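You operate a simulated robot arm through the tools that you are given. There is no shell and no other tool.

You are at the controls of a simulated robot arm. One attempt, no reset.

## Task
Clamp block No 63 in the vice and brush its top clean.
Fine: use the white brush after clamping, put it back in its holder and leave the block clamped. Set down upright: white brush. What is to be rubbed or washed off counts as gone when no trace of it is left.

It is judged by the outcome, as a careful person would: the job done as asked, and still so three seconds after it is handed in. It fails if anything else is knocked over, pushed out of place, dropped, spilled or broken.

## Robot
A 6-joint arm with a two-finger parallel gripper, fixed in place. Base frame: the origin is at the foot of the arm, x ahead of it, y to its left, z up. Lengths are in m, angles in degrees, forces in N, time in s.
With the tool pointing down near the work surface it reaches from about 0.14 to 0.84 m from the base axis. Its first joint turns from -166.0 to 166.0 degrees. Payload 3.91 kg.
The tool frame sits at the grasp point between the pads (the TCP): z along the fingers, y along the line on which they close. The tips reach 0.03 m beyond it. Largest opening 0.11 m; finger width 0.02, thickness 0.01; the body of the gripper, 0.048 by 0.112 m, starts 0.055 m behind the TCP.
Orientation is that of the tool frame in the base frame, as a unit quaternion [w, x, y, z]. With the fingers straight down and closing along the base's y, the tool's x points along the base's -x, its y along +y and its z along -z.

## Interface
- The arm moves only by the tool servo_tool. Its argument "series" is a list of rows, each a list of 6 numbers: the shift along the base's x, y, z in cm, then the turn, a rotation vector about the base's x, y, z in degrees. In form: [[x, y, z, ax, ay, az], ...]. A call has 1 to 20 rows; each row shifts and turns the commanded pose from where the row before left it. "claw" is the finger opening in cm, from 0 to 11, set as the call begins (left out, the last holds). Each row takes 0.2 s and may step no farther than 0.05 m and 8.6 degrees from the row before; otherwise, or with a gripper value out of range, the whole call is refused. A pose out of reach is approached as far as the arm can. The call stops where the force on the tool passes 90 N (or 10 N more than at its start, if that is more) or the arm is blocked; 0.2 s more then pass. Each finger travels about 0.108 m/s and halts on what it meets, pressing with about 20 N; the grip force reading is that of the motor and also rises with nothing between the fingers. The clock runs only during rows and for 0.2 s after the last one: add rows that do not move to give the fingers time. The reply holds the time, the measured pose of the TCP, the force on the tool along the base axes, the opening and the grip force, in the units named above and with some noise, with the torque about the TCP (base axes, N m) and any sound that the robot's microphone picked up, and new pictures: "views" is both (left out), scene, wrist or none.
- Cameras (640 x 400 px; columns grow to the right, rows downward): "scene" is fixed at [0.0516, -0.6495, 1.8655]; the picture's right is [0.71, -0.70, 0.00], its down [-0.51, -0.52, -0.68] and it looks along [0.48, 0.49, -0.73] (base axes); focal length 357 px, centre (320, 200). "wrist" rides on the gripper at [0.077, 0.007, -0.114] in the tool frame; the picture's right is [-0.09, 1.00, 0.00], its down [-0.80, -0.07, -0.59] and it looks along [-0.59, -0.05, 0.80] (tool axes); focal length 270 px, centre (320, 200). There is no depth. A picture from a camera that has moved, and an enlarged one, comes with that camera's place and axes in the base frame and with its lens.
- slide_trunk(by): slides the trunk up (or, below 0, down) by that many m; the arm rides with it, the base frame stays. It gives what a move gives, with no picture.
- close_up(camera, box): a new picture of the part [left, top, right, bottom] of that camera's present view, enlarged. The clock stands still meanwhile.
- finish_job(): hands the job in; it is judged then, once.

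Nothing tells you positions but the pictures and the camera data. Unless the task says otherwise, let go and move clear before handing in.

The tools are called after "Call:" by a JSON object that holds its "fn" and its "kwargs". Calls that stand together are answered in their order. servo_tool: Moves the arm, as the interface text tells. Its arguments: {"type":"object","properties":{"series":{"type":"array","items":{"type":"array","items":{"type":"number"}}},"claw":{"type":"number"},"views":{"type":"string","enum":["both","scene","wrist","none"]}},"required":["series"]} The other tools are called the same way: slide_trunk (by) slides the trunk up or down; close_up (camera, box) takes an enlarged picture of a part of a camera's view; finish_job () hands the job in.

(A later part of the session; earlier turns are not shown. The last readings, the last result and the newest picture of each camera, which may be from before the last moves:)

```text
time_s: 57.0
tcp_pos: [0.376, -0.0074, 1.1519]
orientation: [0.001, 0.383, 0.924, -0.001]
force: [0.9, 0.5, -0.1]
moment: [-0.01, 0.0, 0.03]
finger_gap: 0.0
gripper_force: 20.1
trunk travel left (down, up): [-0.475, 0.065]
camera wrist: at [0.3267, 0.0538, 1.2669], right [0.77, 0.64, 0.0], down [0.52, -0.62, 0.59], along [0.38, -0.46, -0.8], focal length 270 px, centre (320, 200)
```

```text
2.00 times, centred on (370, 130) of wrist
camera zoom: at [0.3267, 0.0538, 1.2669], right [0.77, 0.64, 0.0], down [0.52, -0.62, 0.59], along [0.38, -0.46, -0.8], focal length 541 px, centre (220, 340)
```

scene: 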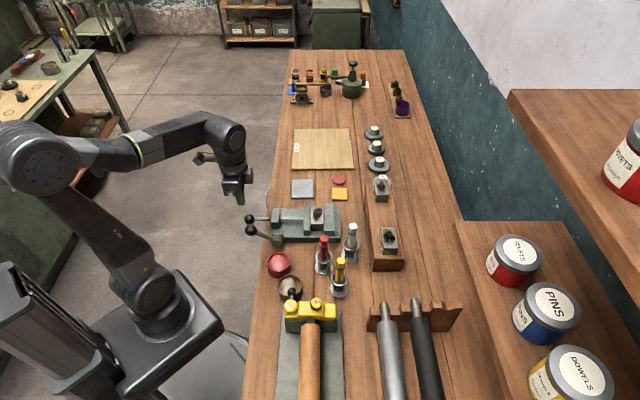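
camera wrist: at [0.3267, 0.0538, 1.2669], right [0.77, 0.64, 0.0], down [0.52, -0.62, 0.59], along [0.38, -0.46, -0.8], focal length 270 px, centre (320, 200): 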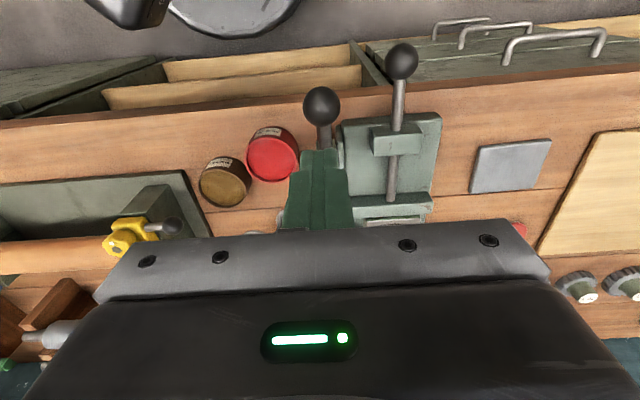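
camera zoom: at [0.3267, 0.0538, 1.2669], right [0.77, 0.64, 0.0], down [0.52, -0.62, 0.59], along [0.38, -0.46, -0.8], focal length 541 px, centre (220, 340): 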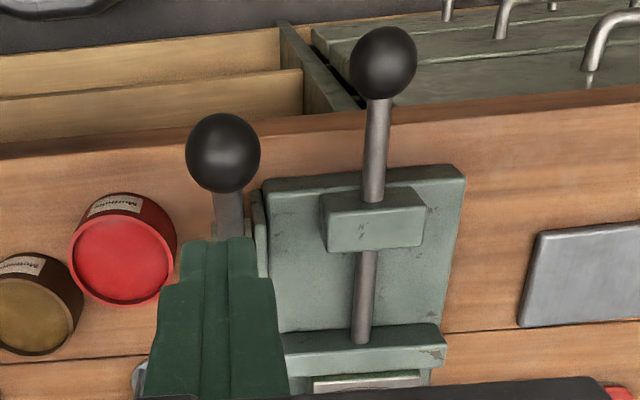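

The jaw stays closed on the block. To be sure it is locked, I'll grip rod A's ball and give it a very gentle pull.

Call:
{"fn": "servo_tool", "kwargs": {"series": [[1.3, 1.92, 0, 0, 0, 0], [1.3, 1.92, 0, 0, 0, 0], [1.3, 1.92, 0, 0, 0, 0], [1.3, 1.92, 0, 0, 0, 0], [0, 0, 0, 0, 0, 0]], "claw": 5.5, "views": "wrist"}}

Call:
{"fn": "close_up", "kwargs": {"camera": "wrist", "box": [220, 60, 420, 200]}}

```text
time_s: 58.2
tcp_pos: [0.4292, 0.07, 1.1518]
orientation: [0.0, 0.383, 0.924, 0.0]
force: [1.5, 0.0, 1.3]
moment: [-0.01, 0.03, -0.02]
finger_gap: 0.0549
gripper_force: 0.0
trunk travel left (down, up): [-0.475, 0.065]
camera wrist: at [0.3794, 0.1306, 1.2669], right [0.77, 0.64, 0.0], down [0.52, -0.62, 0.59], along [0.38, -0.46, -0.8], focal length 270 px, centre (320, 200)
```

wrist: 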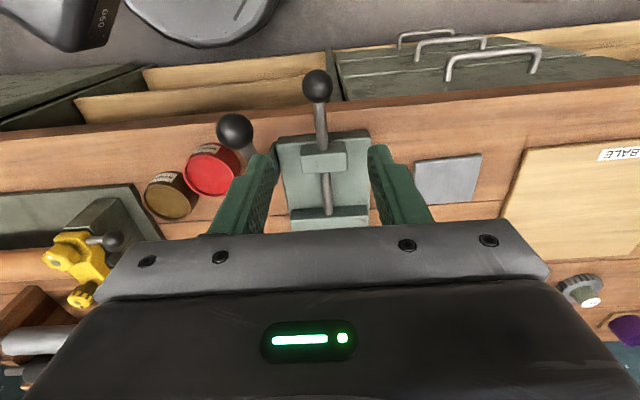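

```text
2.86 times, centred on (320, 130) of wrist
camera zoom: at [0.3794, 0.1306, 1.2669], right [0.77, 0.64, 0.0], down [0.52, -0.62, 0.59], along [0.38, -0.46, -0.8], focal length 772 px, centre (320, 400)
```

zoom: 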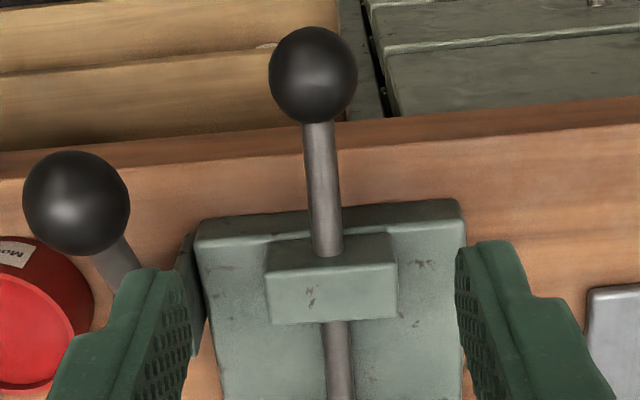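

Call:
{"fn": "servo_tool", "kwargs": {"series": [[-0.17, -0.14, -3.0, 0, 0, 0], [0, 0, -4.0, 0, 0, 0], [0, 0, -4.0, 0, 0, 0], [0, 0, -4.0, 0, 0, 0], [0, 0, -3.7, 0, 0, 0], [0, 0, 0, 0, 0, 0]], "views": "wrist"}}

Call:
{"fn": "servo_tool", "kwargs": {"series": [[0, 0, 0, 0, 0, 0], [0, 0, 0, 0, 0, 0], [0, 0, 0, 0, 0, 0]], "claw": 2.5, "views": "none"}}

```text
time_s: 59.6
tcp_pos: [0.4299, 0.0665, 0.966]
orientation: [0.0, 0.382, 0.924, 0.0]
force: [-0.8, -0.3, 0.2]
moment: [-0.02, -0.03, 0.0]
finger_gap: 0.055
gripper_force: 0.0
trunk travel left (down, up): [-0.475, 0.065]
camera wrist: at [0.3796, 0.1287, 1.0797], right [0.77, 0.64, 0.0], down [0.52, -0.62, 0.59], along [0.38, -0.46, -0.8], focal length 270 px, centre (320, 200)
```

wrist: 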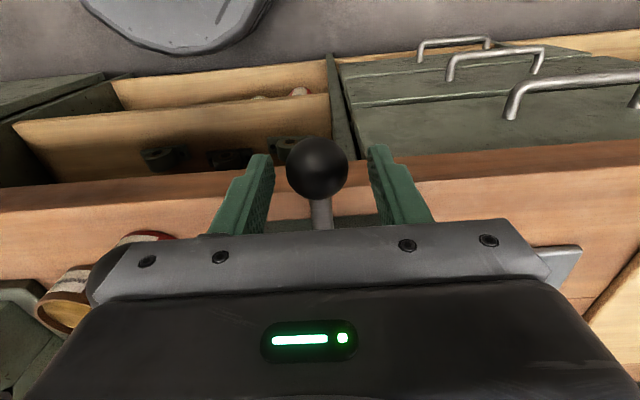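

```text
time_s: 60.4
tcp_pos: [0.428, 0.0671, 0.9637]
orientation: [-0.001, 0.383, 0.924, 0.0]
force: [-7.6, -7.0, -8.7]
moment: [-0.3, 0.05, -0.09]
finger_gap: 0.0355
gripper_force: 44.8
trunk travel left (down, up): [-0.475, 0.065]
```

Call:
{"fn": "servo_tool", "kwargs": {"series": [[-0.1, -0.1, -0.1, 0, 0, 0], [0, 0, 0, 0, 0, 0]], "views": "none"}}

Call:
{"fn": "servo_tool", "kwargs": {"series": [[-0.14, 0.14, 0, 0, 0, 0], [0, 0, 0, 0, 0, 0]], "views": "none"}}

```text
time_s: 61.0
tcp_pos: [0.4277, 0.0663, 0.9654]
orientation: [0.001, 0.383, 0.924, 0.001]
force: [-2.6, -3.1, 4.9]
moment: [0.59, 0.68, -0.05]
finger_gap: 0.0352
gripper_force: 45.1
trunk travel left (down, up): [-0.475, 0.065]
```

```text
time_s: 61.6
tcp_pos: [0.4281, 0.0652, 0.9642]
orientation: [0.002, 0.383, 0.924, 0.002]
force: [11.6, -14.3, 15.9]
moment: [-0.71, -0.54, -0.02]
finger_gap: 0.0354
gripper_force: 44.8
trunk travel left (down, up): [-0.475, 0.065]
```

With 18 N of pull the rod does not move, where it slid at about 1.5 N before, so the vice is locked. I'll relax, release the ball, and rise.

Call:
{"fn": "servo_tool", "kwargs": {"series": [[0.14, -0.14, 0, 0, 0, 0], [0, 0, 0, 0, 0, 0]], "views": "none"}}

Call:
{"fn": "servo_tool", "kwargs": {"series": [[0, 0, 0, 0, 0, 0], [0, 0, 0, 0, 0, 0]], "claw": 5.5, "views": "none"}}

Call:
{"fn": "servo_tool", "kwargs": {"series": [[0, 0, 3.0, 0, 0, 0], [0, 0, 4.0, 0, 0, 0], [0, 0, 4.0, 0, 0, 0], [0, 0, 4.0, 0, 0, 0], [0, 0, 4.0, 0, 0, 0], [0, 0, 0, 0, 0, 0]], "views": "scene"}}

Call:
{"fn": "close_up", "kwargs": {"camera": "scene", "box": [210, 180, 370, 290]}}

```text
time_s: 62.2
tcp_pos: [0.4291, 0.0664, 0.9655]
orientation: [0.0, 0.382, 0.924, 0.001]
force: [13.0, -6.8, 19.0]
moment: [-0.34, -0.68, 0.07]
finger_gap: 0.0351
gripper_force: 44.7
trunk travel left (down, up): [-0.475, 0.065]
```

```text
time_s: 62.8
tcp_pos: [0.4264, 0.0667, 0.9634]
orientation: [0.001, 0.384, 0.924, -0.001]
force: [0.0, -0.6, -1.1]
moment: [-0.01, 0.03, -0.02]
finger_gap: 0.0552
gripper_force: 0.0
trunk travel left (down, up): [-0.475, 0.065]
```

```text
time_s: 64.2
tcp_pos: [0.4277, 0.0651, 1.154]
orientation: [0.0, 0.382, 0.924, 0.0]
force: [-0.2, 0.2, 0.9]
moment: [-0.01, 0.02, 0.01]
finger_gap: 0.0551
gripper_force: 0.0
trunk travel left (down, up): [-0.475, 0.065]
```

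scene: 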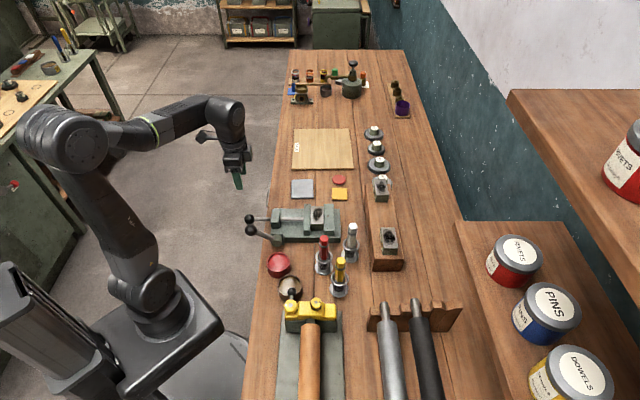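

```text
3.64 times, centred on (290, 235) of scene
camera zoom: at [0.0516, -0.6495, 1.8655], right [0.71, -0.7, 0.0], down [-0.51, -0.52, -0.68], along [0.48, 0.49, -0.73], focal length 1298 px, centre (429, 73)
```

zoom: 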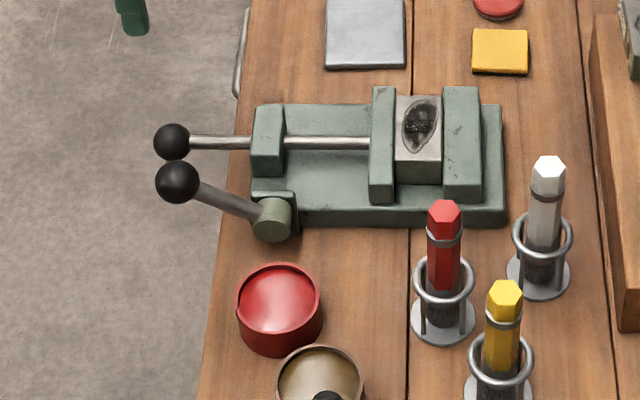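

Block No 63 is clamped and locked. Next is the white brush, so I'll move above it and look at it and its holder closely.

Call:
{"fn": "servo_tool", "kwargs": {"series": [[1.73, -3.45, 0, 0, 0, 0], [1.73, -3.45, 0, 0, 0, 0], [1.73, -3.45, 0, 0, 0, 0], [1.73, -3.45, 0, 0, 0, 0], [1.73, -3.45, 0, 0, 0, 0], [1.73, -3.45, 0, 0, 0, 0], [1.73, -3.45, 0, 0, 0, 0], [1.73, -3.45, 0, 0, 0, 0], [1.73, -3.45, 0, 0, 0, 0], [0, 0, 0, 0, 0, 0]], "claw": 8, "views": "both"}}

Call:
{"fn": "close_up", "kwargs": {"camera": "wrist", "box": [220, 60, 420, 200]}}

Call:
{"fn": "close_up", "kwargs": {"camera": "scene", "box": [310, 200, 380, 300]}}

```text
time_s: 66.4
tcp_pos: [0.5812, -0.2426, 1.1565]
orientation: [0.0, 0.383, 0.924, 0.0]
force: [-0.4, 0.0, 0.1]
moment: [-0.02, -0.01, -0.01]
finger_gap: 0.08
gripper_force: 0.0
trunk travel left (down, up): [-0.475, 0.065]
camera wrist: at [0.5308, -0.1825, 1.2708], right [0.77, 0.64, 0.0], down [0.52, -0.62, 0.59], along [0.38, -0.46, -0.8], focal length 270 px, centre (320, 200)
```

scene: 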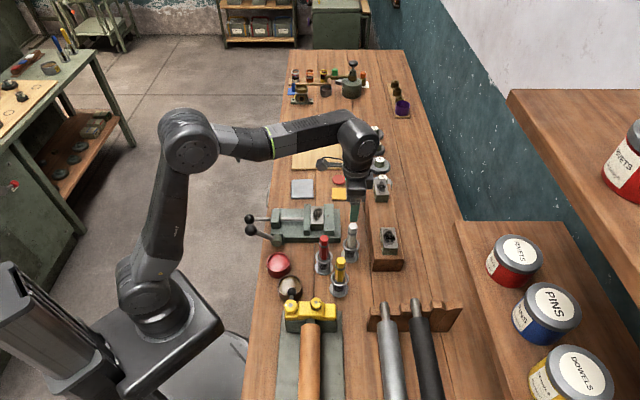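
wrist: 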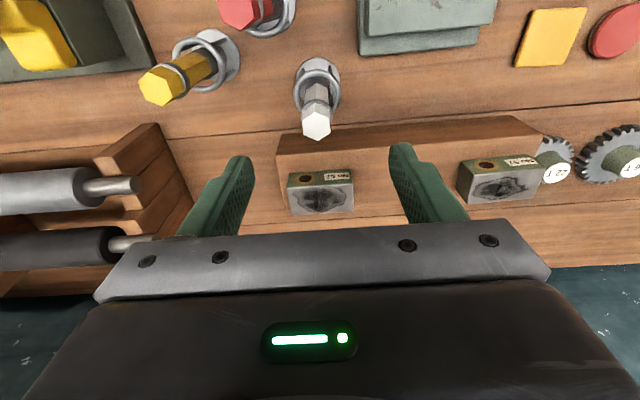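

```text
2.86 times, centred on (320, 130) of wrist
camera zoom: at [0.5308, -0.1825, 1.2708], right [0.77, 0.64, 0.0], down [0.52, -0.62, 0.59], along [0.38, -0.46, -0.8], focal length 772 px, centre (320, 400)
```

zoom: 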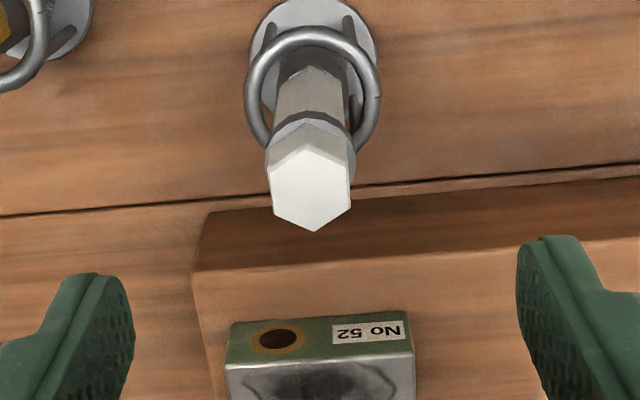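

```text
4.00 times, centred on (345, 250) of scene
camera zoom: at [0.0516, -0.6495, 1.8655], right [0.71, -0.7, 0.0], down [-0.51, -0.52, -0.68], along [0.48, 0.49, -0.73], focal length 1427 px, centre (220, 0)
```

zoom: 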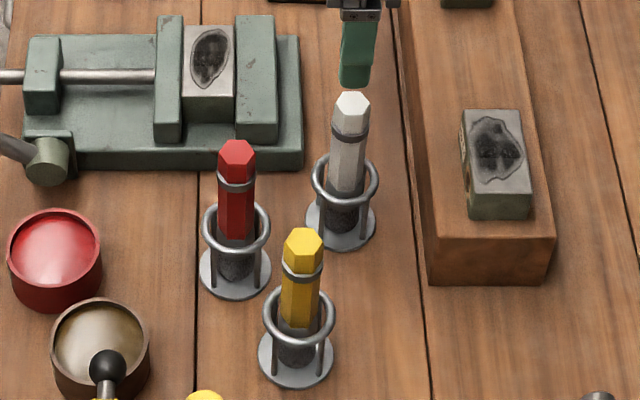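

The white brush stands upright at about (0.583, -0.249), with its top at z≈1.057 and the holder ring at ≈0.952. The hexagonal flats face my finger direction, so I'll align over it with a 5 cm opening.

Call:
{"fn": "servo_tool", "kwargs": {"series": [[0.28, -0.72, -2.0, 0, 0, 0], [0, 0, -3.0, 0, 0, 0], [0, 0, 0, 0, 0, 0]], "claw": 5, "views": "wrist"}}

Call:
{"fn": "close_up", "kwargs": {"camera": "wrist", "box": [220, 60, 420, 220]}}

```text
time_s: 67.2
tcp_pos: [0.5851, -0.2519, 1.103]
orientation: [0.0, 0.383, 0.924, 0.0]
force: [-0.9, 0.4, 0.8]
moment: [-0.03, 0.01, 0.03]
finger_gap: 0.0501
gripper_force: 0.2
trunk travel left (down, up): [-0.475, 0.065]
camera wrist: at [0.5356, -0.1907, 1.219], right [0.77, 0.64, 0.0], down [0.52, -0.62, 0.59], along [0.38, -0.46, -0.8], focal length 270 px, centre (320, 200)
```

wrist: 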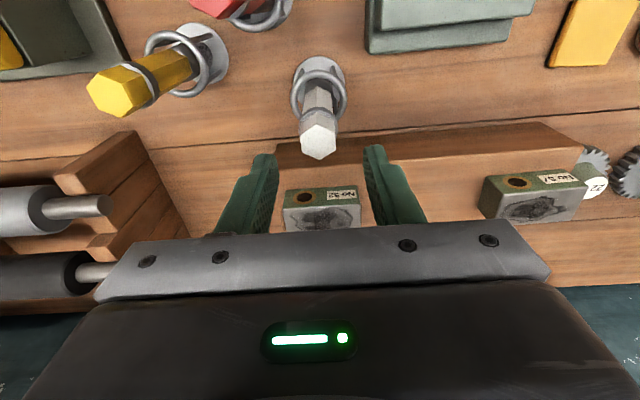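

```text
2.50 times, centred on (320, 140) of wrist
camera zoom: at [0.5356, -0.1907, 1.219], right [0.77, 0.64, 0.0], down [0.52, -0.62, 0.59], along [0.38, -0.46, -0.8], focal length 676 px, centre (320, 350)
```

zoom: 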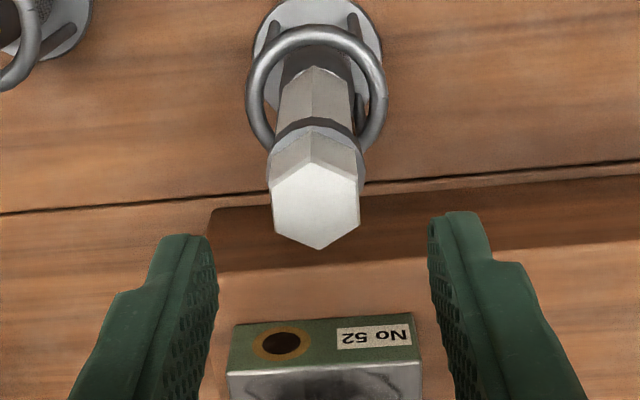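

Small correction of about 2 mm toward the vice, then I'll descend to the handle with the tips staying about 3 cm above the ring.

Call:
{"fn": "servo_tool", "kwargs": {"series": [[-0.2, 0.1, -2.0, 0, 0, 0], [0, 0, -3.0, 0, 0, 0], [0, 0, -2.5, 0, 0, 0], [0, 0, -1.3, 0, 0, 0], [0, 0, 0, 0, 0, 0]], "views": "wrist"}}

Call:
{"fn": "close_up", "kwargs": {"camera": "scene", "box": [310, 190, 390, 300]}}

```text
time_s: 68.4
tcp_pos: [0.5829, -0.25, 1.0158]
orientation: [0.0, 0.383, 0.924, -0.001]
force: [-0.5, 0.4, -0.3]
moment: [-0.03, 0.02, -0.03]
finger_gap: 0.0501
gripper_force: 0.0
trunk travel left (down, up): [-0.475, 0.065]
camera wrist: at [0.5346, -0.1895, 1.1307], right [0.77, 0.64, 0.0], down [0.52, -0.62, 0.59], along [0.38, -0.46, -0.8], focal length 270 px, centre (320, 200)
```

wrist: 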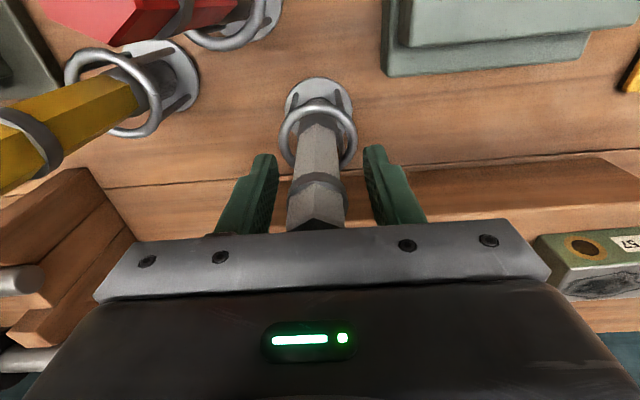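

```text
3.64 times, centred on (350, 245) of scene
camera zoom: at [0.0516, -0.6495, 1.8655], right [0.71, -0.7, 0.0], down [-0.51, -0.52, -0.68], along [0.48, 0.49, -0.73], focal length 1298 px, centre (211, 36)
```

zoom: 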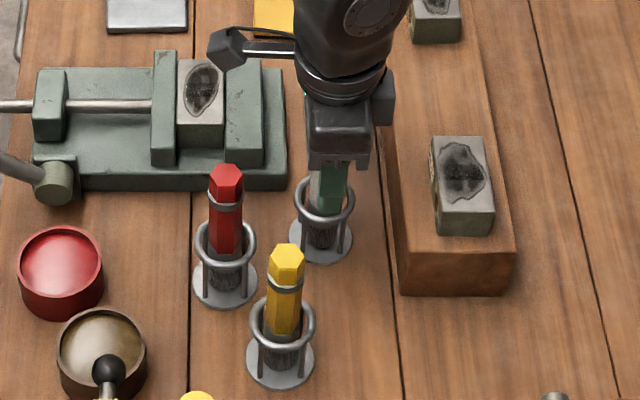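

The handle is centred between the fingers. Closing gently.

Call:
{"fn": "servo_tool", "kwargs": {"series": [[0, 0, 0, 0, 0, 0], [0, 0, 0, 0, 0, 0], [0, 0, 0, 0, 0, 0]], "claw": 1.0, "views": "wrist"}}

```text
time_s: 69.2
tcp_pos: [0.584, -0.2506, 1.0158]
orientation: [0.001, 0.383, 0.924, 0.0]
force: [-0.5, -0.5, 0.1]
moment: [0.01, 0.03, 0.03]
finger_gap: 0.0261
gripper_force: 19.9
trunk travel left (down, up): [-0.475, 0.065]
camera wrist: at [0.5346, -0.1895, 1.1308], right [0.77, 0.64, 0.0], down [0.52, -0.62, 0.59], along [0.38, -0.46, -0.8], focal length 270 px, centre (320, 200)
```

wrist: 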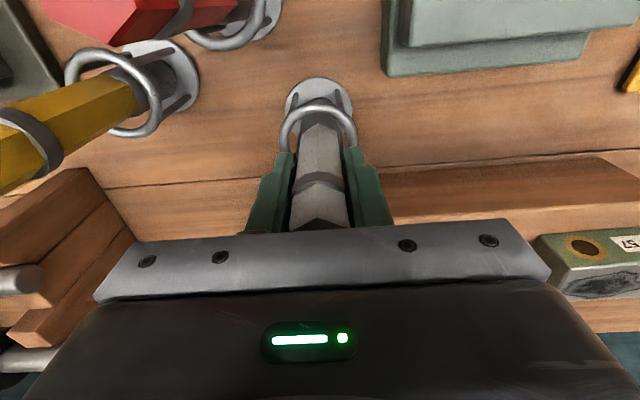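

The brush is gripped with a 2.6 cm gap at 20 N. I'll lift it straight up out of the holder and track my moves so I can return to exactly this spot.

Call:
{"fn": "servo_tool", "kwargs": {"series": [[0, 0, 1.0, 0, 0, 0], [0, 0, 2.0, 0, 0, 0], [0, 0, 3.0, 0, 0, 0], [0, 0, 3.0, 0, 0, 0], [0, 0, 3.0, 0, 0, 0], [0, 0, 0, 0, 0, 0]], "views": "both"}}

Call:
{"fn": "close_up", "kwargs": {"camera": "scene", "box": [300, 160, 400, 270]}}

Call:
{"fn": "close_up", "kwargs": {"camera": "wrist", "box": [220, 40, 420, 240]}}

```text
time_s: 70.6
tcp_pos: [0.5816, -0.248, 1.1367]
orientation: [-0.001, 0.383, 0.924, 0.0]
force: [0.3, -0.1, -0.7]
moment: [0.0, 0.02, 0.0]
finger_gap: 0.0262
gripper_force: 19.8
trunk travel left (down, up): [-0.475, 0.065]
camera wrist: at [0.5333, -0.1888, 1.2514], right [0.77, 0.64, 0.0], down [0.52, -0.62, 0.59], along [0.38, -0.46, -0.8], focal length 270 px, centre (320, 200)
```

scene: 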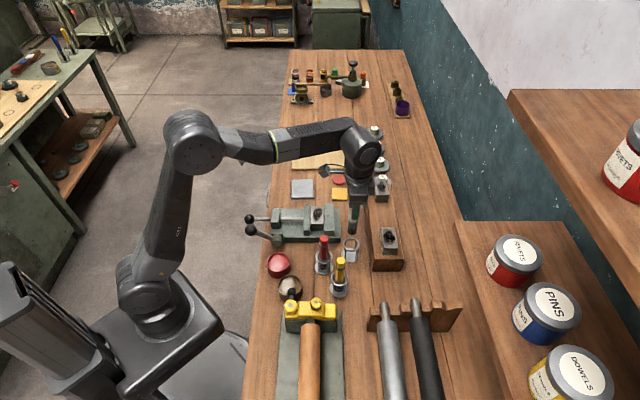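
wrist: 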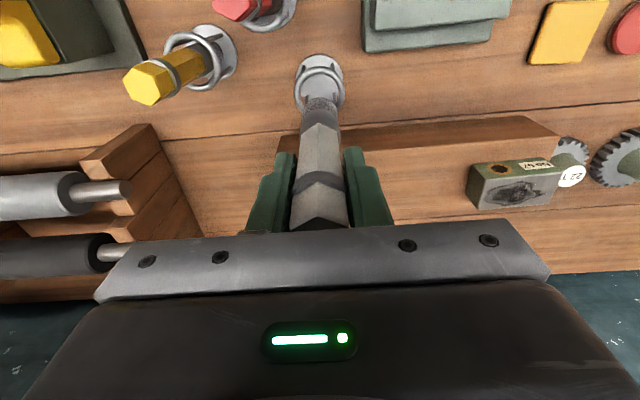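

```text
3.64 times, centred on (350, 215) of scene
camera zoom: at [0.0516, -0.6495, 1.8655], right [0.71, -0.7, 0.0], down [-0.51, -0.52, -0.68], along [0.48, 0.49, -0.73], focal length 1298 px, centre (211, 146)
```

zoom: 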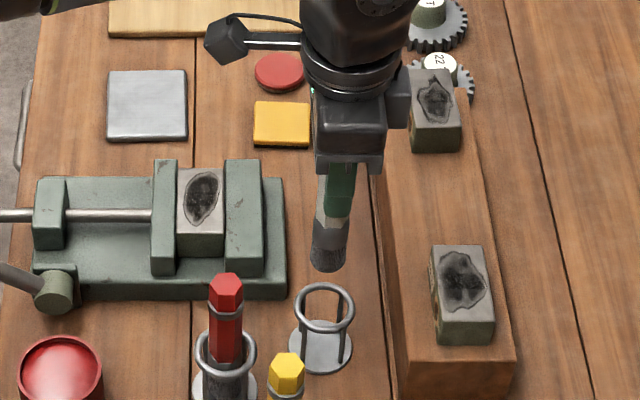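

```text
2.00 times, centred on (320, 140) of wrist
camera zoom: at [0.5333, -0.1888, 1.2514], right [0.77, 0.64, 0.0], down [0.52, -0.62, 0.59], along [0.38, -0.46, -0.8], focal length 541 px, centre (320, 320)
```

zoom: 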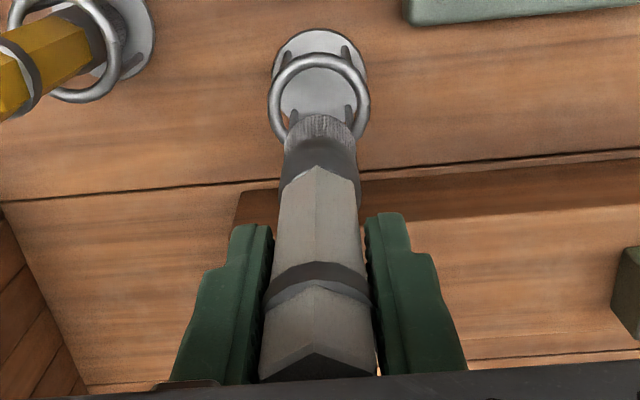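

The brush is free of the holder and hangs straight, with its bristle tips about 11 cm below the TCP. I'll carry it over the clamped block.

Call:
{"fn": "servo_tool", "kwargs": {"series": [[0.17, 3.975, 0, 0, 0, 0], [0.17, 3.975, 0, 0, 0, 0], [0.17, 3.975, 0, 0, 0, 0], [0.17, 3.975, 0, 0, 0, 0], [0, 0, -2.0, 0, 0, 0], [0, 0, -1.5, 0, 0, 0], [0, 0, 0, 0, 0, 0]], "views": "both"}}

Call:
{"fn": "close_up", "kwargs": {"camera": "scene", "box": [270, 160, 370, 260]}}

Call:
{"fn": "close_up", "kwargs": {"camera": "wrist", "box": [220, 40, 420, 240]}}

```text
time_s: 72.2
tcp_pos: [0.59, -0.0901, 1.0988]
orientation: [0.0, 0.383, 0.924, 0.0]
force: [-0.5, 0.0, -0.7]
moment: [0.02, -0.02, 0.01]
finger_gap: 0.0261
gripper_force: 20.2
trunk travel left (down, up): [-0.475, 0.065]
camera wrist: at [0.5395, -0.0295, 1.2146], right [0.77, 0.64, 0.0], down [0.52, -0.62, 0.59], along [0.38, -0.46, -0.8], focal length 270 px, centre (320, 200)
```

scene: 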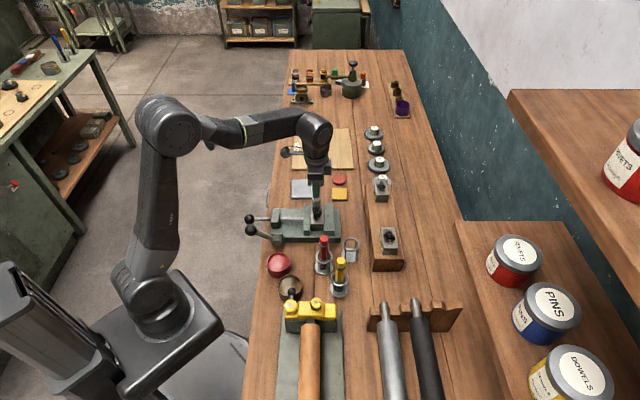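
wrist: 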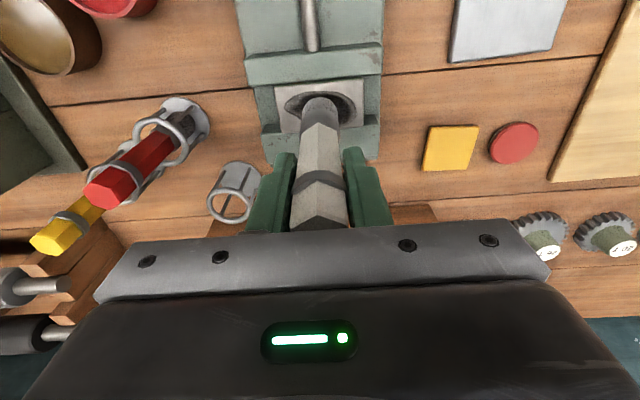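

```text
4.00 times, centred on (320, 210) of scene
camera zoom: at [0.0516, -0.6495, 1.8655], right [0.71, -0.7, 0.0], down [-0.51, -0.52, -0.68], along [0.48, 0.49, -0.73], focal length 1427 px, centre (320, 160)
```

zoom: 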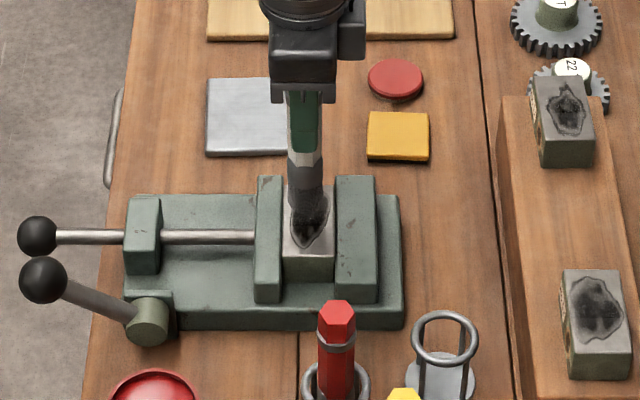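

```text
2.00 times, centred on (320, 140) of wrist
camera zoom: at [0.5395, -0.0295, 1.2146], right [0.77, 0.64, 0.0], down [0.52, -0.62, 0.59], along [0.38, -0.46, -0.8], focal length 541 px, centre (320, 320)
```

zoom: 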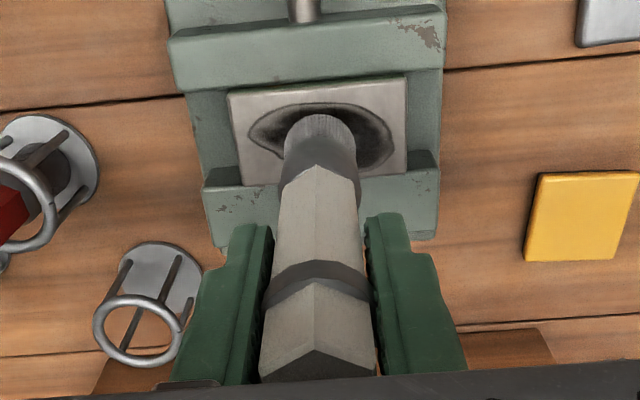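

The brush is centred above the stain. I'll lower it toward the block and feel for contact.

Call:
{"fn": "servo_tool", "kwargs": {"series": [[0, 0, -1.0, 0, 0, 0], [0, 0, -0.8, 0, 0, 0], [0, 0, 0, 0, 0, 0]], "views": "none"}}

Call:
{"fn": "servo_tool", "kwargs": {"series": [[0, 0, -0.3, 0, 0, 0], [0, 0, 0, 0, 0, 0]], "views": "none"}}

Call:
{"fn": "servo_tool", "kwargs": {"series": [[0, 0, -0.3, 0, 0, 0], [0, 0, 0, 0, 0, 0]], "views": "none"}}

```text
time_s: 73.0
tcp_pos: [0.5885, -0.09, 1.0805]
orientation: [0.0, 0.383, 0.924, 0.0]
force: [0.8, -0.4, -0.5]
moment: [0.01, -0.02, -0.04]
finger_gap: 0.0261
gripper_force: 20.0
trunk travel left (down, up): [-0.475, 0.065]
```

```text
time_s: 73.6
tcp_pos: [0.5903, -0.0905, 1.0789]
orientation: [0.0, 0.383, 0.924, 0.001]
force: [0.3, 2.4, 10.9]
moment: [0.35, -0.13, 0.0]
finger_gap: 0.0262
gripper_force: 19.9
trunk travel left (down, up): [-0.475, 0.065]
```

```text
time_s: 74.2
tcp_pos: [0.5902, -0.0905, 1.077]
orientation: [0.001, 0.382, 0.924, 0.001]
force: [5.1, 2.5, 17.9]
moment: [0.27, -0.47, -0.04]
finger_gap: 0.026
gripper_force: 19.4
trunk travel left (down, up): [-0.475, 0.065]
```

Contact was at TCP z≈1.079. I'll ease off slightly to keep the pressure light and make a first pass along the block's length.

Call:
{"fn": "servo_tool", "kwargs": {"series": [[0, 0, 0.15, 0, 0, 0], [0.7, 0.71, 0, 0, 0, 0], [0.7, 0.71, 0, 0, 0, 0], [0.7, 0.71, 0, 0, 0, 0], [-0.7, -0.71, 0, 0, 0, 0], [-0.7, -0.71, 0, 0, 0, 0], [-0.7, -0.71, 0, 0, 0, 0], [-0.7, -0.71, 0, 0, 0, 0], [-0.7, -0.71, 0, 0, 0, 0], [-0.7, -0.71, 0, 0, 0, 0], [0, 0, 0, 0, 0, 0]], "views": "both"}}

Call:
{"fn": "close_up", "kwargs": {"camera": "scene", "box": [270, 160, 370, 260]}}

Call:
{"fn": "close_up", "kwargs": {"camera": "wrist", "box": [220, 40, 420, 240]}}

```text
time_s: 76.6
tcp_pos: [0.569, -0.1122, 1.0784]
orientation: [-0.001, 0.382, 0.924, 0.0]
force: [-0.4, 0.8, -0.2]
moment: [-0.01, 0.0, 0.02]
finger_gap: 0.026
gripper_force: 19.9
trunk travel left (down, up): [-0.475, 0.065]
camera wrist: at [0.5194, -0.0517, 1.1927], right [0.77, 0.64, 0.0], down [0.52, -0.62, 0.59], along [0.38, -0.46, -0.8], focal length 270 px, centre (320, 200)
```

scene: 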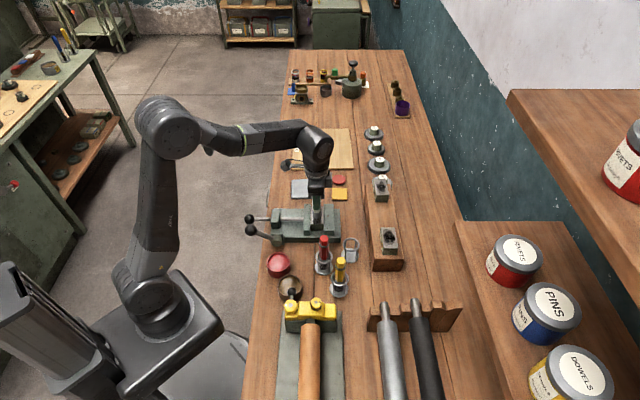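
wrist: 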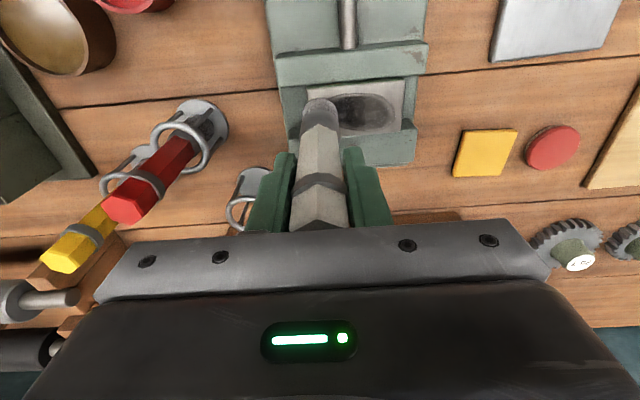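

```text
4.00 times, centred on (320, 210) of scene
camera zoom: at [0.0516, -0.6495, 1.8655], right [0.71, -0.7, 0.0], down [-0.51, -0.52, -0.68], along [0.48, 0.49, -0.73], focal length 1427 px, centre (320, 160)
```

zoom: 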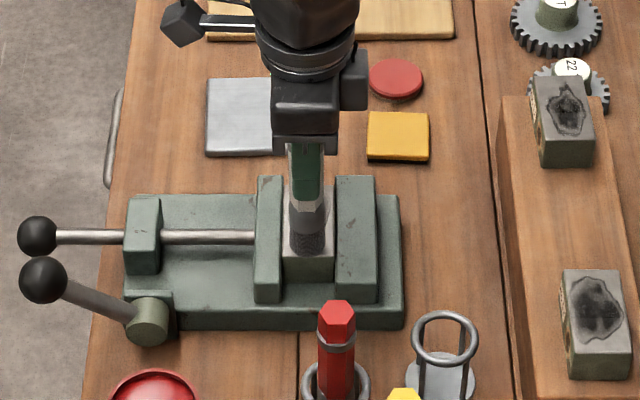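

```text
2.00 times, centred on (320, 140) of wrist
camera zoom: at [0.5194, -0.0517, 1.1927], right [0.77, 0.64, 0.0], down [0.52, -0.62, 0.59], along [0.38, -0.46, -0.8], focal length 541 px, centre (320, 320)
```

zoom: 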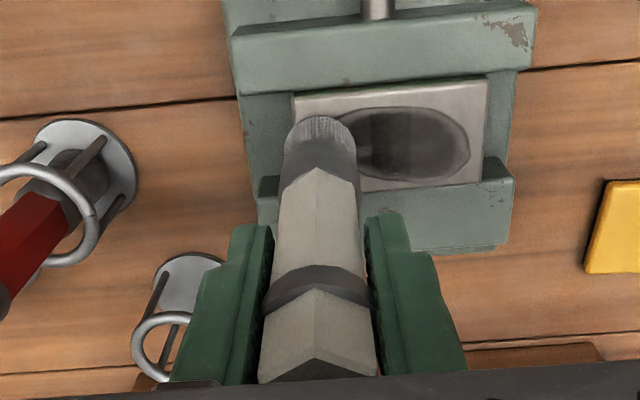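

The stain has already lightened, but contact is now marginal. I'll press down slightly and check the force.

Call:
{"fn": "servo_tool", "kwargs": {"series": [[0.35, 0.355, -0.15, 0, 0, 0], [0, 0, 0, 0, 0, 0]], "views": "none"}}

Call:
{"fn": "servo_tool", "kwargs": {"series": [[0, 0, -0.1, 0, 0, 0], [0, 0, 0, 0, 0, 0]], "views": "none"}}

```text
time_s: 77.2
tcp_pos: [0.5723, -0.1104, 1.0768]
orientation: [0.002, 0.383, 0.924, -0.001]
force: [0.0, -0.1, 5.5]
moment: [0.09, -0.1, 0.02]
finger_gap: 0.0258
gripper_force: 19.8
trunk travel left (down, up): [-0.475, 0.065]
```

```text
time_s: 77.8
tcp_pos: [0.5729, -0.1104, 1.0776]
orientation: [0.002, 0.384, 0.924, 0.0]
force: [0.3, -2.7, 16.7]
moment: [-0.39, 0.1, 0.01]
finger_gap: 0.0258
gripper_force: 20.3
trunk travel left (down, up): [-0.475, 0.065]
```

Contact is stiff, roughly 10 N per millimetre. I'll hold about 10 N and sweep back and forth along the centre line.

Call:
{"fn": "servo_tool", "kwargs": {"series": [[0, 0, 0.05, 0, 0, 0], [0.67, 0.675, 0, 0, 0, 0], [0.67, 0.675, 0, 0, 0, 0], [0.67, 0.675, 0, 0, 0, 0], [0.67, 0.675, 0, 0, 0, 0], [0.67, 0.675, 0, 0, 0, 0], [0.67, 0.675, 0, 0, 0, 0], [-0.67, -0.675, 0, 0, 0, 0], [-0.67, -0.675, 0, 0, 0, 0], [-0.67, -0.675, 0, 0, 0, 0], [-0.67, -0.675, 0, 0, 0, 0], [-0.67, -0.675, 0, 0, 0, 0], [-0.67, -0.675, 0, 0, 0, 0], [0.67, 0.675, 0, 0, 0, 0], [0.67, 0.675, 0, 0, 0, 0], [0.67, 0.675, 0, 0, 0, 0], [0.67, 0.675, 0, 0, 0, 0], [0.67, 0.675, 0, 0, 0, 0], [0.67, 0.675, 0, 0, 0, 0], [0, 0, 0, 0, 0, 0]], "views": "wrist"}}

Call:
{"fn": "close_up", "kwargs": {"camera": "wrist", "box": [200, 40, 440, 240]}}

Call:
{"fn": "close_up", "kwargs": {"camera": "scene", "box": [270, 160, 370, 260]}}

```text
time_s: 82.0
tcp_pos: [0.6132, -0.0695, 1.0785]
orientation: [0.0, 0.382, 0.924, 0.0]
force: [-0.5, -0.7, 2.7]
moment: [-0.18, 0.11, -0.01]
finger_gap: 0.0261
gripper_force: 20.0
trunk travel left (down, up): [-0.475, 0.065]
camera wrist: at [0.5627, -0.0087, 1.1918], right [0.77, 0.64, 0.0], down [0.52, -0.62, 0.6], along [0.38, -0.46, -0.8], focal length 270 px, centre (320, 200)
```

wrist: 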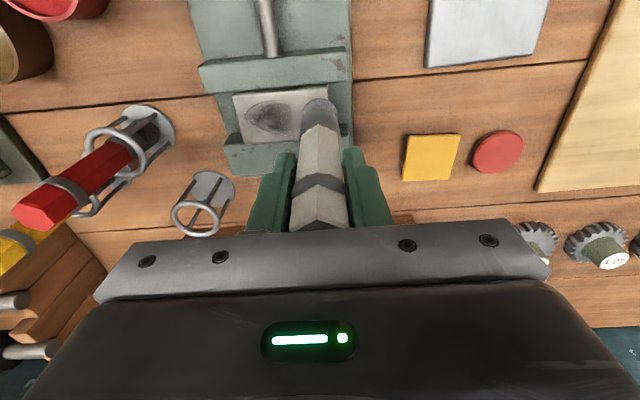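

```text
2.00 times, centred on (320, 140) of wrist
camera zoom: at [0.5627, -0.0087, 1.1918], right [0.77, 0.64, 0.0], down [0.52, -0.62, 0.6], along [0.38, -0.46, -0.8], focal length 541 px, centre (320, 320)
```

zoom: 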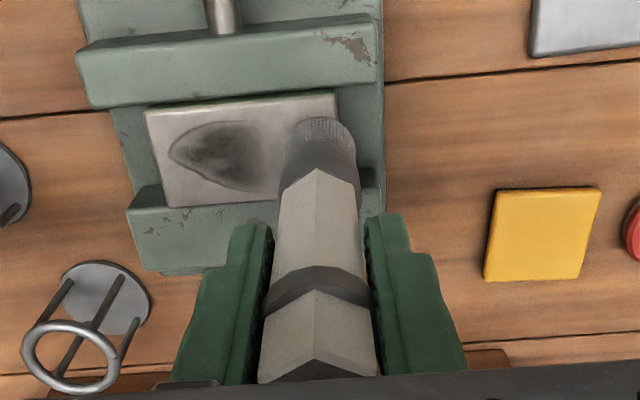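

```text
4.00 times, centred on (320, 210) of scene
camera zoom: at [0.0516, -0.6495, 1.8655], right [0.71, -0.7, 0.0], down [-0.51, -0.52, -0.68], along [0.48, 0.49, -0.73], focal length 1427 px, centre (320, 160)
```

zoom: 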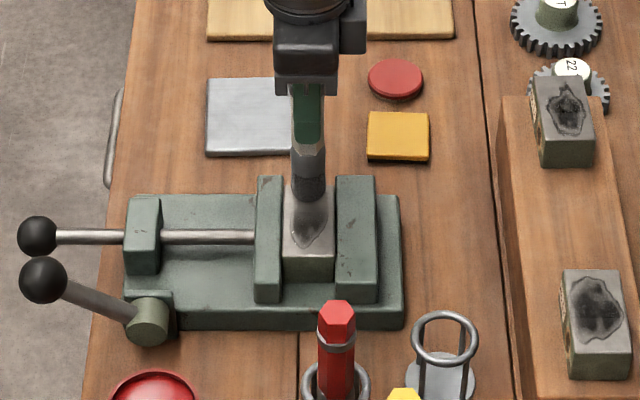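

The stain is fading steadily. I'll keep sweeping, now with passes offset to each side.

Call:
{"fn": "servo_tool", "kwargs": {"series": [[0.57, -0.562, -0.05, 0, 0, 0], [-0.67, -0.675, 0, 0, 0, 0], [-0.67, -0.675, 0, 0, 0, 0], [-0.67, -0.675, 0, 0, 0, 0], [-0.67, -0.675, 0, 0, 0, 0], [-0.67, -0.675, 0, 0, 0, 0], [-0.67, -0.675, 0, 0, 0, 0], [0.67, 0.675, 0, 0, 0, 0], [0.67, 0.675, 0, 0, 0, 0], [0.67, 0.675, 0, 0, 0, 0], [0.67, 0.675, 0, 0, 0, 0], [0.67, 0.675, 0, 0, 0, 0], [0.67, 0.675, 0, 0, 0, 0], [-1.139, 1.123, 0, 0, 0, 0], [-0.67, -0.675, 0, 0, 0, 0], [-0.67, -0.675, 0, 0, 0, 0], [-0.67, -0.675, 0, 0, 0, 0], [-0.67, -0.675, 0, 0, 0, 0], [-0.67, -0.675, 0, 0, 0, 0], [-0.67, -0.675, 0, 0, 0, 0]], "views": "wrist"}}

Call:
{"fn": "close_up", "kwargs": {"camera": "wrist", "box": [200, 40, 440, 240]}}

```text
time_s: 86.2
tcp_pos: [0.567, -0.1029, 1.075]
orientation: [0.0, 0.382, 0.924, 0.0]
force: [0.3, 1.1, 7.3]
moment: [0.27, -0.12, -0.04]
finger_gap: 0.0261
gripper_force: 19.8
trunk travel left (down, up): [-0.475, 0.065]
camera wrist: at [0.5165, -0.0426, 1.1902], right [0.77, 0.64, 0.0], down [0.52, -0.62, 0.59], along [0.38, -0.46, -0.8], focal length 270 px, centre (320, 200)
```

wrist: 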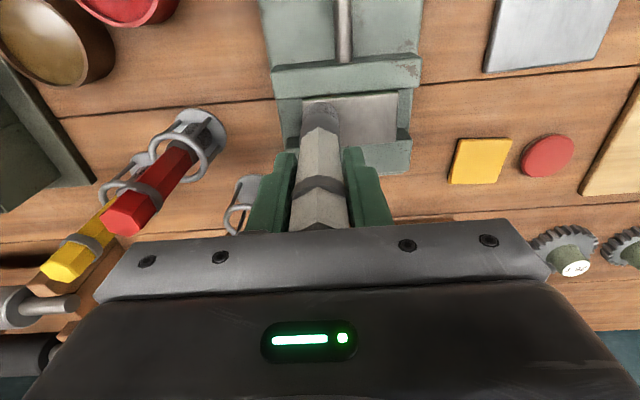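

```text
2.00 times, centred on (320, 140) of wrist
camera zoom: at [0.5165, -0.0426, 1.1902], right [0.77, 0.64, 0.0], down [0.52, -0.62, 0.59], along [0.38, -0.46, -0.8], focal length 541 px, centre (320, 320)
```

zoom: 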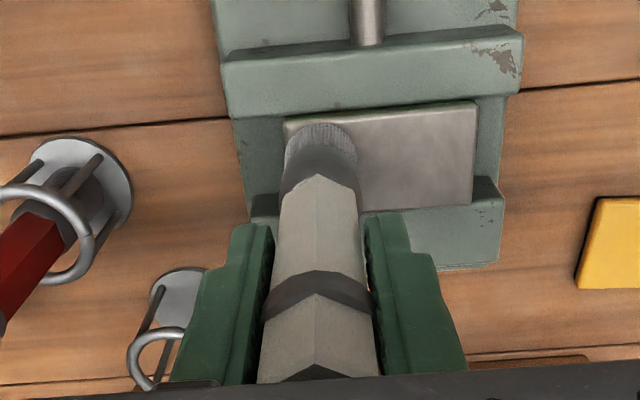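

The stain is nearly gone. I'll make another set of passes over the full width to remove any remaining trace.

Call:
{"fn": "servo_tool", "kwargs": {"series": [[0.67, 0.675, 0, 0, 0, 0], [0.67, 0.675, 0, 0, 0, 0], [0.67, 0.675, 0, 0, 0, 0], [0.67, 0.675, 0, 0, 0, 0], [0.67, 0.675, 0, 0, 0, 0], [0.67, 0.675, 0, 0, 0, 0], [0.57, -0.562, 0, 0, 0, 0], [-0.67, -0.675, 0, 0, 0, 0], [-0.67, -0.675, 0, 0, 0, 0], [-0.67, -0.675, 0, 0, 0, 0], [-0.67, -0.675, 0, 0, 0, 0], [-0.67, -0.675, 0, 0, 0, 0], [-0.67, -0.675, 0, 0, 0, 0], [0.57, -0.562, 0, 0, 0, 0], [0.67, 0.675, 0, 0, 0, 0], [0.67, 0.675, 0, 0, 0, 0], [0.67, 0.675, 0, 0, 0, 0], [0.67, 0.675, 0, 0, 0, 0], [0.67, 0.675, 0, 0, 0, 0], [0.67, 0.675, 0, 0, 0, 0]], "views": "wrist"}}

Call:
{"fn": "close_up", "kwargs": {"camera": "wrist", "box": [200, 40, 440, 240]}}

Call:
{"fn": "close_up", "kwargs": {"camera": "scene", "box": [290, 190, 350, 250]}}

```text
time_s: 90.4
tcp_pos: [0.6187, -0.073, 1.0751]
orientation: [0.0, 0.383, 0.924, 0.0]
force: [-2.1, -1.2, 4.4]
moment: [-0.13, 0.23, 0.06]
finger_gap: 0.0262
gripper_force: 20.1
trunk travel left (down, up): [-0.475, 0.065]
camera wrist: at [0.5689, -0.0121, 1.19], right [0.77, 0.64, 0.0], down [0.52, -0.62, 0.59], along [0.38, -0.46, -0.8], focal length 270 px, centre (320, 200)
```

wrist: 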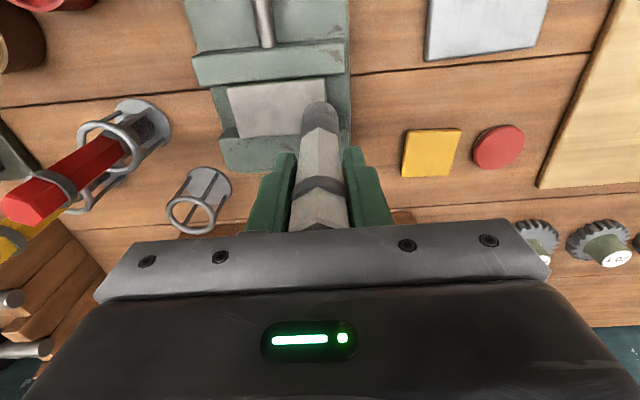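

```text
2.00 times, centred on (320, 140) of wrist
camera zoom: at [0.5689, -0.0121, 1.19], right [0.77, 0.64, 0.0], down [0.52, -0.62, 0.59], along [0.38, -0.46, -0.8], focal length 541 px, centre (320, 320)
```

zoom: 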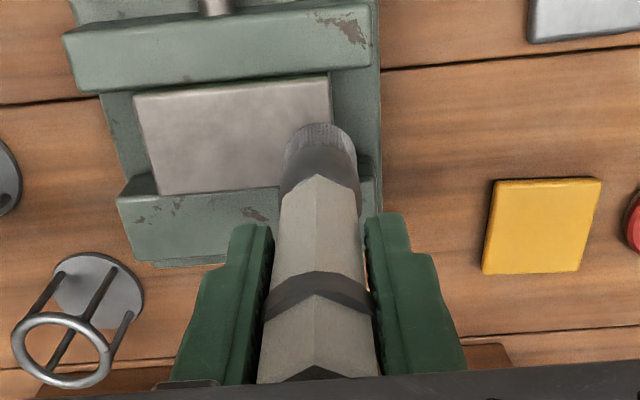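

```text
6.67 times, centred on (320, 220) of scene
camera zoom: at [0.0516, -0.6495, 1.8655], right [0.71, -0.7, 0.0], down [-0.51, -0.52, -0.68], along [0.48, 0.49, -0.73], focal length 2379 px, centre (320, 67)
```

zoom: 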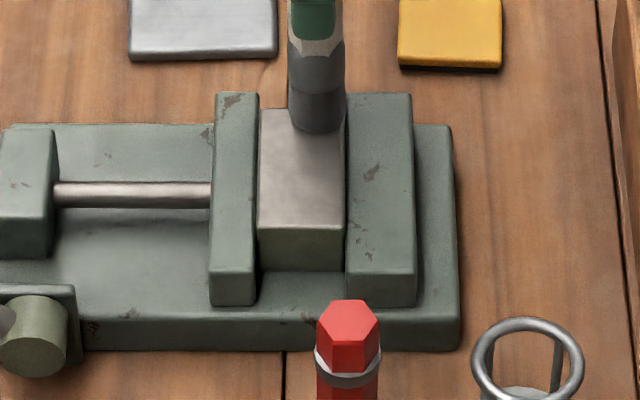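

The top looks clean. To be thorough I'll make one more full set of passes, then lift off and inspect.

Call:
{"fn": "servo_tool", "kwargs": {"series": [[-0.67, -0.675, 0, 0, 0, 0], [-0.67, -0.675, 0, 0, 0, 0], [-0.67, -0.675, 0, 0, 0, 0], [-0.67, -0.675, 0, 0, 0, 0], [-0.67, -0.675, 0, 0, 0, 0], [-0.67, -0.675, 0, 0, 0, 0], [-0.57, 0.562, 0, 0, 0, 0], [0.67, 0.675, 0, 0, 0, 0], [0.67, 0.675, 0, 0, 0, 0], [0.67, 0.675, 0, 0, 0, 0], [0.67, 0.675, 0, 0, 0, 0], [0.67, 0.675, 0, 0, 0, 0], [0.67, 0.675, 0, 0, 0, 0], [-0.57, 0.562, 0, 0, 0, 0], [-0.67, -0.675, 0, 0, 0, 0], [-0.67, -0.675, 0, 0, 0, 0], [-0.67, -0.675, 0, 0, 0, 0], [-0.67, -0.675, 0, 0, 0, 0], [-0.67, -0.675, 0, 0, 0, 0], [-0.67, -0.675, 0, 0, 0, 0]], "views": "none"}}

Call:
{"fn": "servo_tool", "kwargs": {"series": [[-0.35, -0.355, 0, 0, 0, 0], [0.57, -0.562, 0, 0, 0, 0], [0.57, -0.562, 0, 0, 0, 0], [-0.57, 0.562, 0, 0, 0, 0], [0.67, 0.675, 0, 0, 0, 0], [0.67, 0.675, 0, 0, 0, 0], [0.67, 0.675, 0, 0, 0, 0], [0, 0, 0, 0, 0, 0]], "views": "none"}}

```text
time_s: 94.6
tcp_pos: [0.5669, -0.1023, 1.0762]
orientation: [0.001, 0.382, 0.924, 0.0]
force: [-0.1, -0.7, 0.2]
moment: [0.04, 0.01, 0.03]
finger_gap: 0.0262
gripper_force: 19.5
trunk travel left (down, up): [-0.475, 0.065]
```

```text
time_s: 96.4
tcp_pos: [0.5897, -0.0922, 1.075]
orientation: [0.0, 0.382, 0.924, -0.001]
force: [-2.0, -1.5, 4.2]
moment: [-0.15, 0.18, 0.04]
finger_gap: 0.0261
gripper_force: 20.2
trunk travel left (down, up): [-0.475, 0.065]
```

Now I'll lift the brush clear and inspect the block's top.

Call:
{"fn": "servo_tool", "kwargs": {"series": [[0, 0, 2.0, 0, 0, 0], [0, 0, 4.0, 0, 0, 0], [0, -3.0, 0, 0, 0, 0], [0, -3.0, 0, 0, 0, 0], [0, 0, 0, 0, 0, 0]], "views": "both"}}

Call:
{"fn": "close_up", "kwargs": {"camera": "scene", "box": [300, 200, 340, 240]}}

Call:
{"fn": "close_up", "kwargs": {"camera": "wrist", "box": [300, 20, 420, 140]}}

```text
time_s: 97.6
tcp_pos: [0.5881, -0.1543, 1.1366]
orientation: [0.0, 0.383, 0.924, 0.0]
force: [0.4, -0.1, -1.0]
moment: [0.0, -0.04, -0.03]
finger_gap: 0.0261
gripper_force: 20.1
trunk travel left (down, up): [-0.475, 0.065]
camera wrist: at [0.5388, -0.092, 1.2519], right [0.77, 0.64, 0.0], down [0.52, -0.62, 0.59], along [0.38, -0.46, -0.8], focal length 270 px, centre (320, 200)
```

scene: 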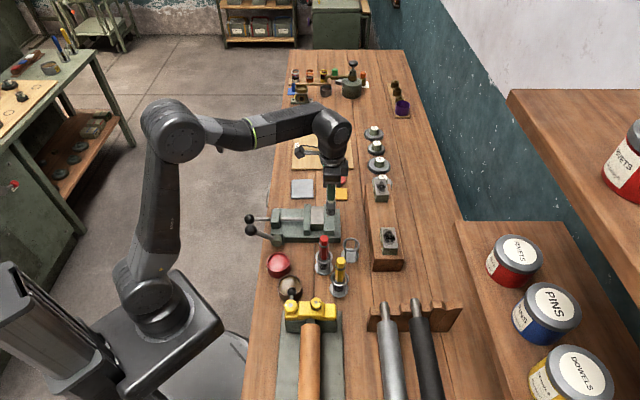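
wrist: 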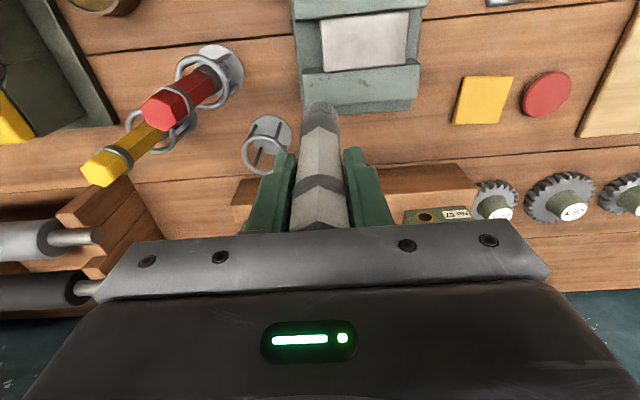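

```text
10.00 times, centred on (320, 220) of scene
camera zoom: at [0.0516, -0.6495, 1.8655], right [0.71, -0.7, 0.0], down [-0.51, -0.52, -0.68], along [0.48, 0.49, -0.73], focal length 3568 px, centre (320, 0)
```

zoom: 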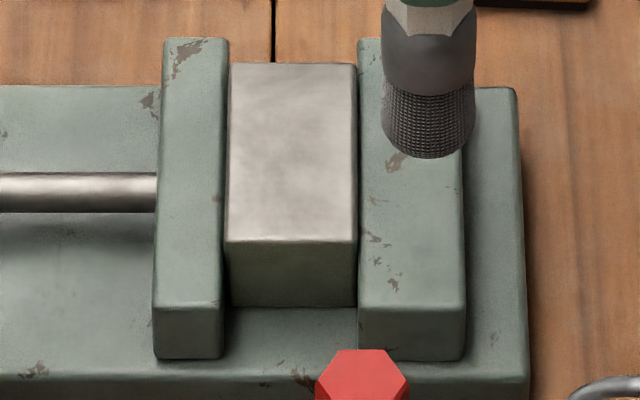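

```text
3.33 times, centred on (360, 80) of wrist
camera zoom: at [0.5388, -0.092, 1.2519], right [0.77, 0.64, 0.0], down [0.52, -0.62, 0.59], along [0.38, -0.46, -0.8], focal length 901 px, centre (187, 600)
```

zoom: 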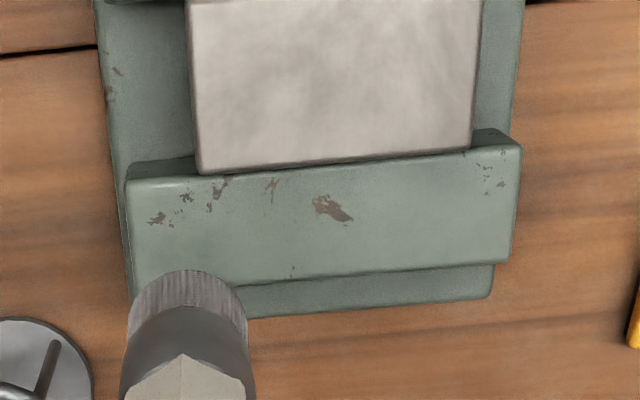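

The stain appears gone and only faint mottling is left, which may be the metal texture. To be sure no trace remains, I'll do another set of passes and compare.

Call:
{"fn": "servo_tool", "kwargs": {"series": [[0.05, 3.1, 0, 0, 0, 0], [0.039, 3.006, 0, 0, 0, 0], [0, 0, -3.0, 0, 0, 0], [0, 0, -2.4, 0, 0, 0], [0, 0, -0.6, 0, 0, 0], [0, 0, 0, 0, 0, 0]], "views": "none"}}

Call:
{"fn": "servo_tool", "kwargs": {"series": [[0, 0, -0.05, 0, 0, 0], [0, 0, 0, 0, 0, 0]], "views": "none"}}

```text
time_s: 99.0
tcp_pos: [0.5884, -0.0911, 1.077]
orientation: [0.001, 0.382, 0.924, 0.0]
force: [0.8, 0.5, 6.4]
moment: [0.11, -0.12, 0.0]
finger_gap: 0.0258
gripper_force: 20.1
trunk travel left (down, up): [-0.475, 0.065]
```

```text
time_s: 99.6
tcp_pos: [0.5881, -0.0905, 1.0756]
orientation: [0.001, 0.383, 0.924, 0.001]
force: [2.7, 1.9, 15.3]
moment: [0.28, -0.29, -0.02]
finger_gap: 0.0261
gripper_force: 19.6
trunk travel left (down, up): [-0.475, 0.065]
```

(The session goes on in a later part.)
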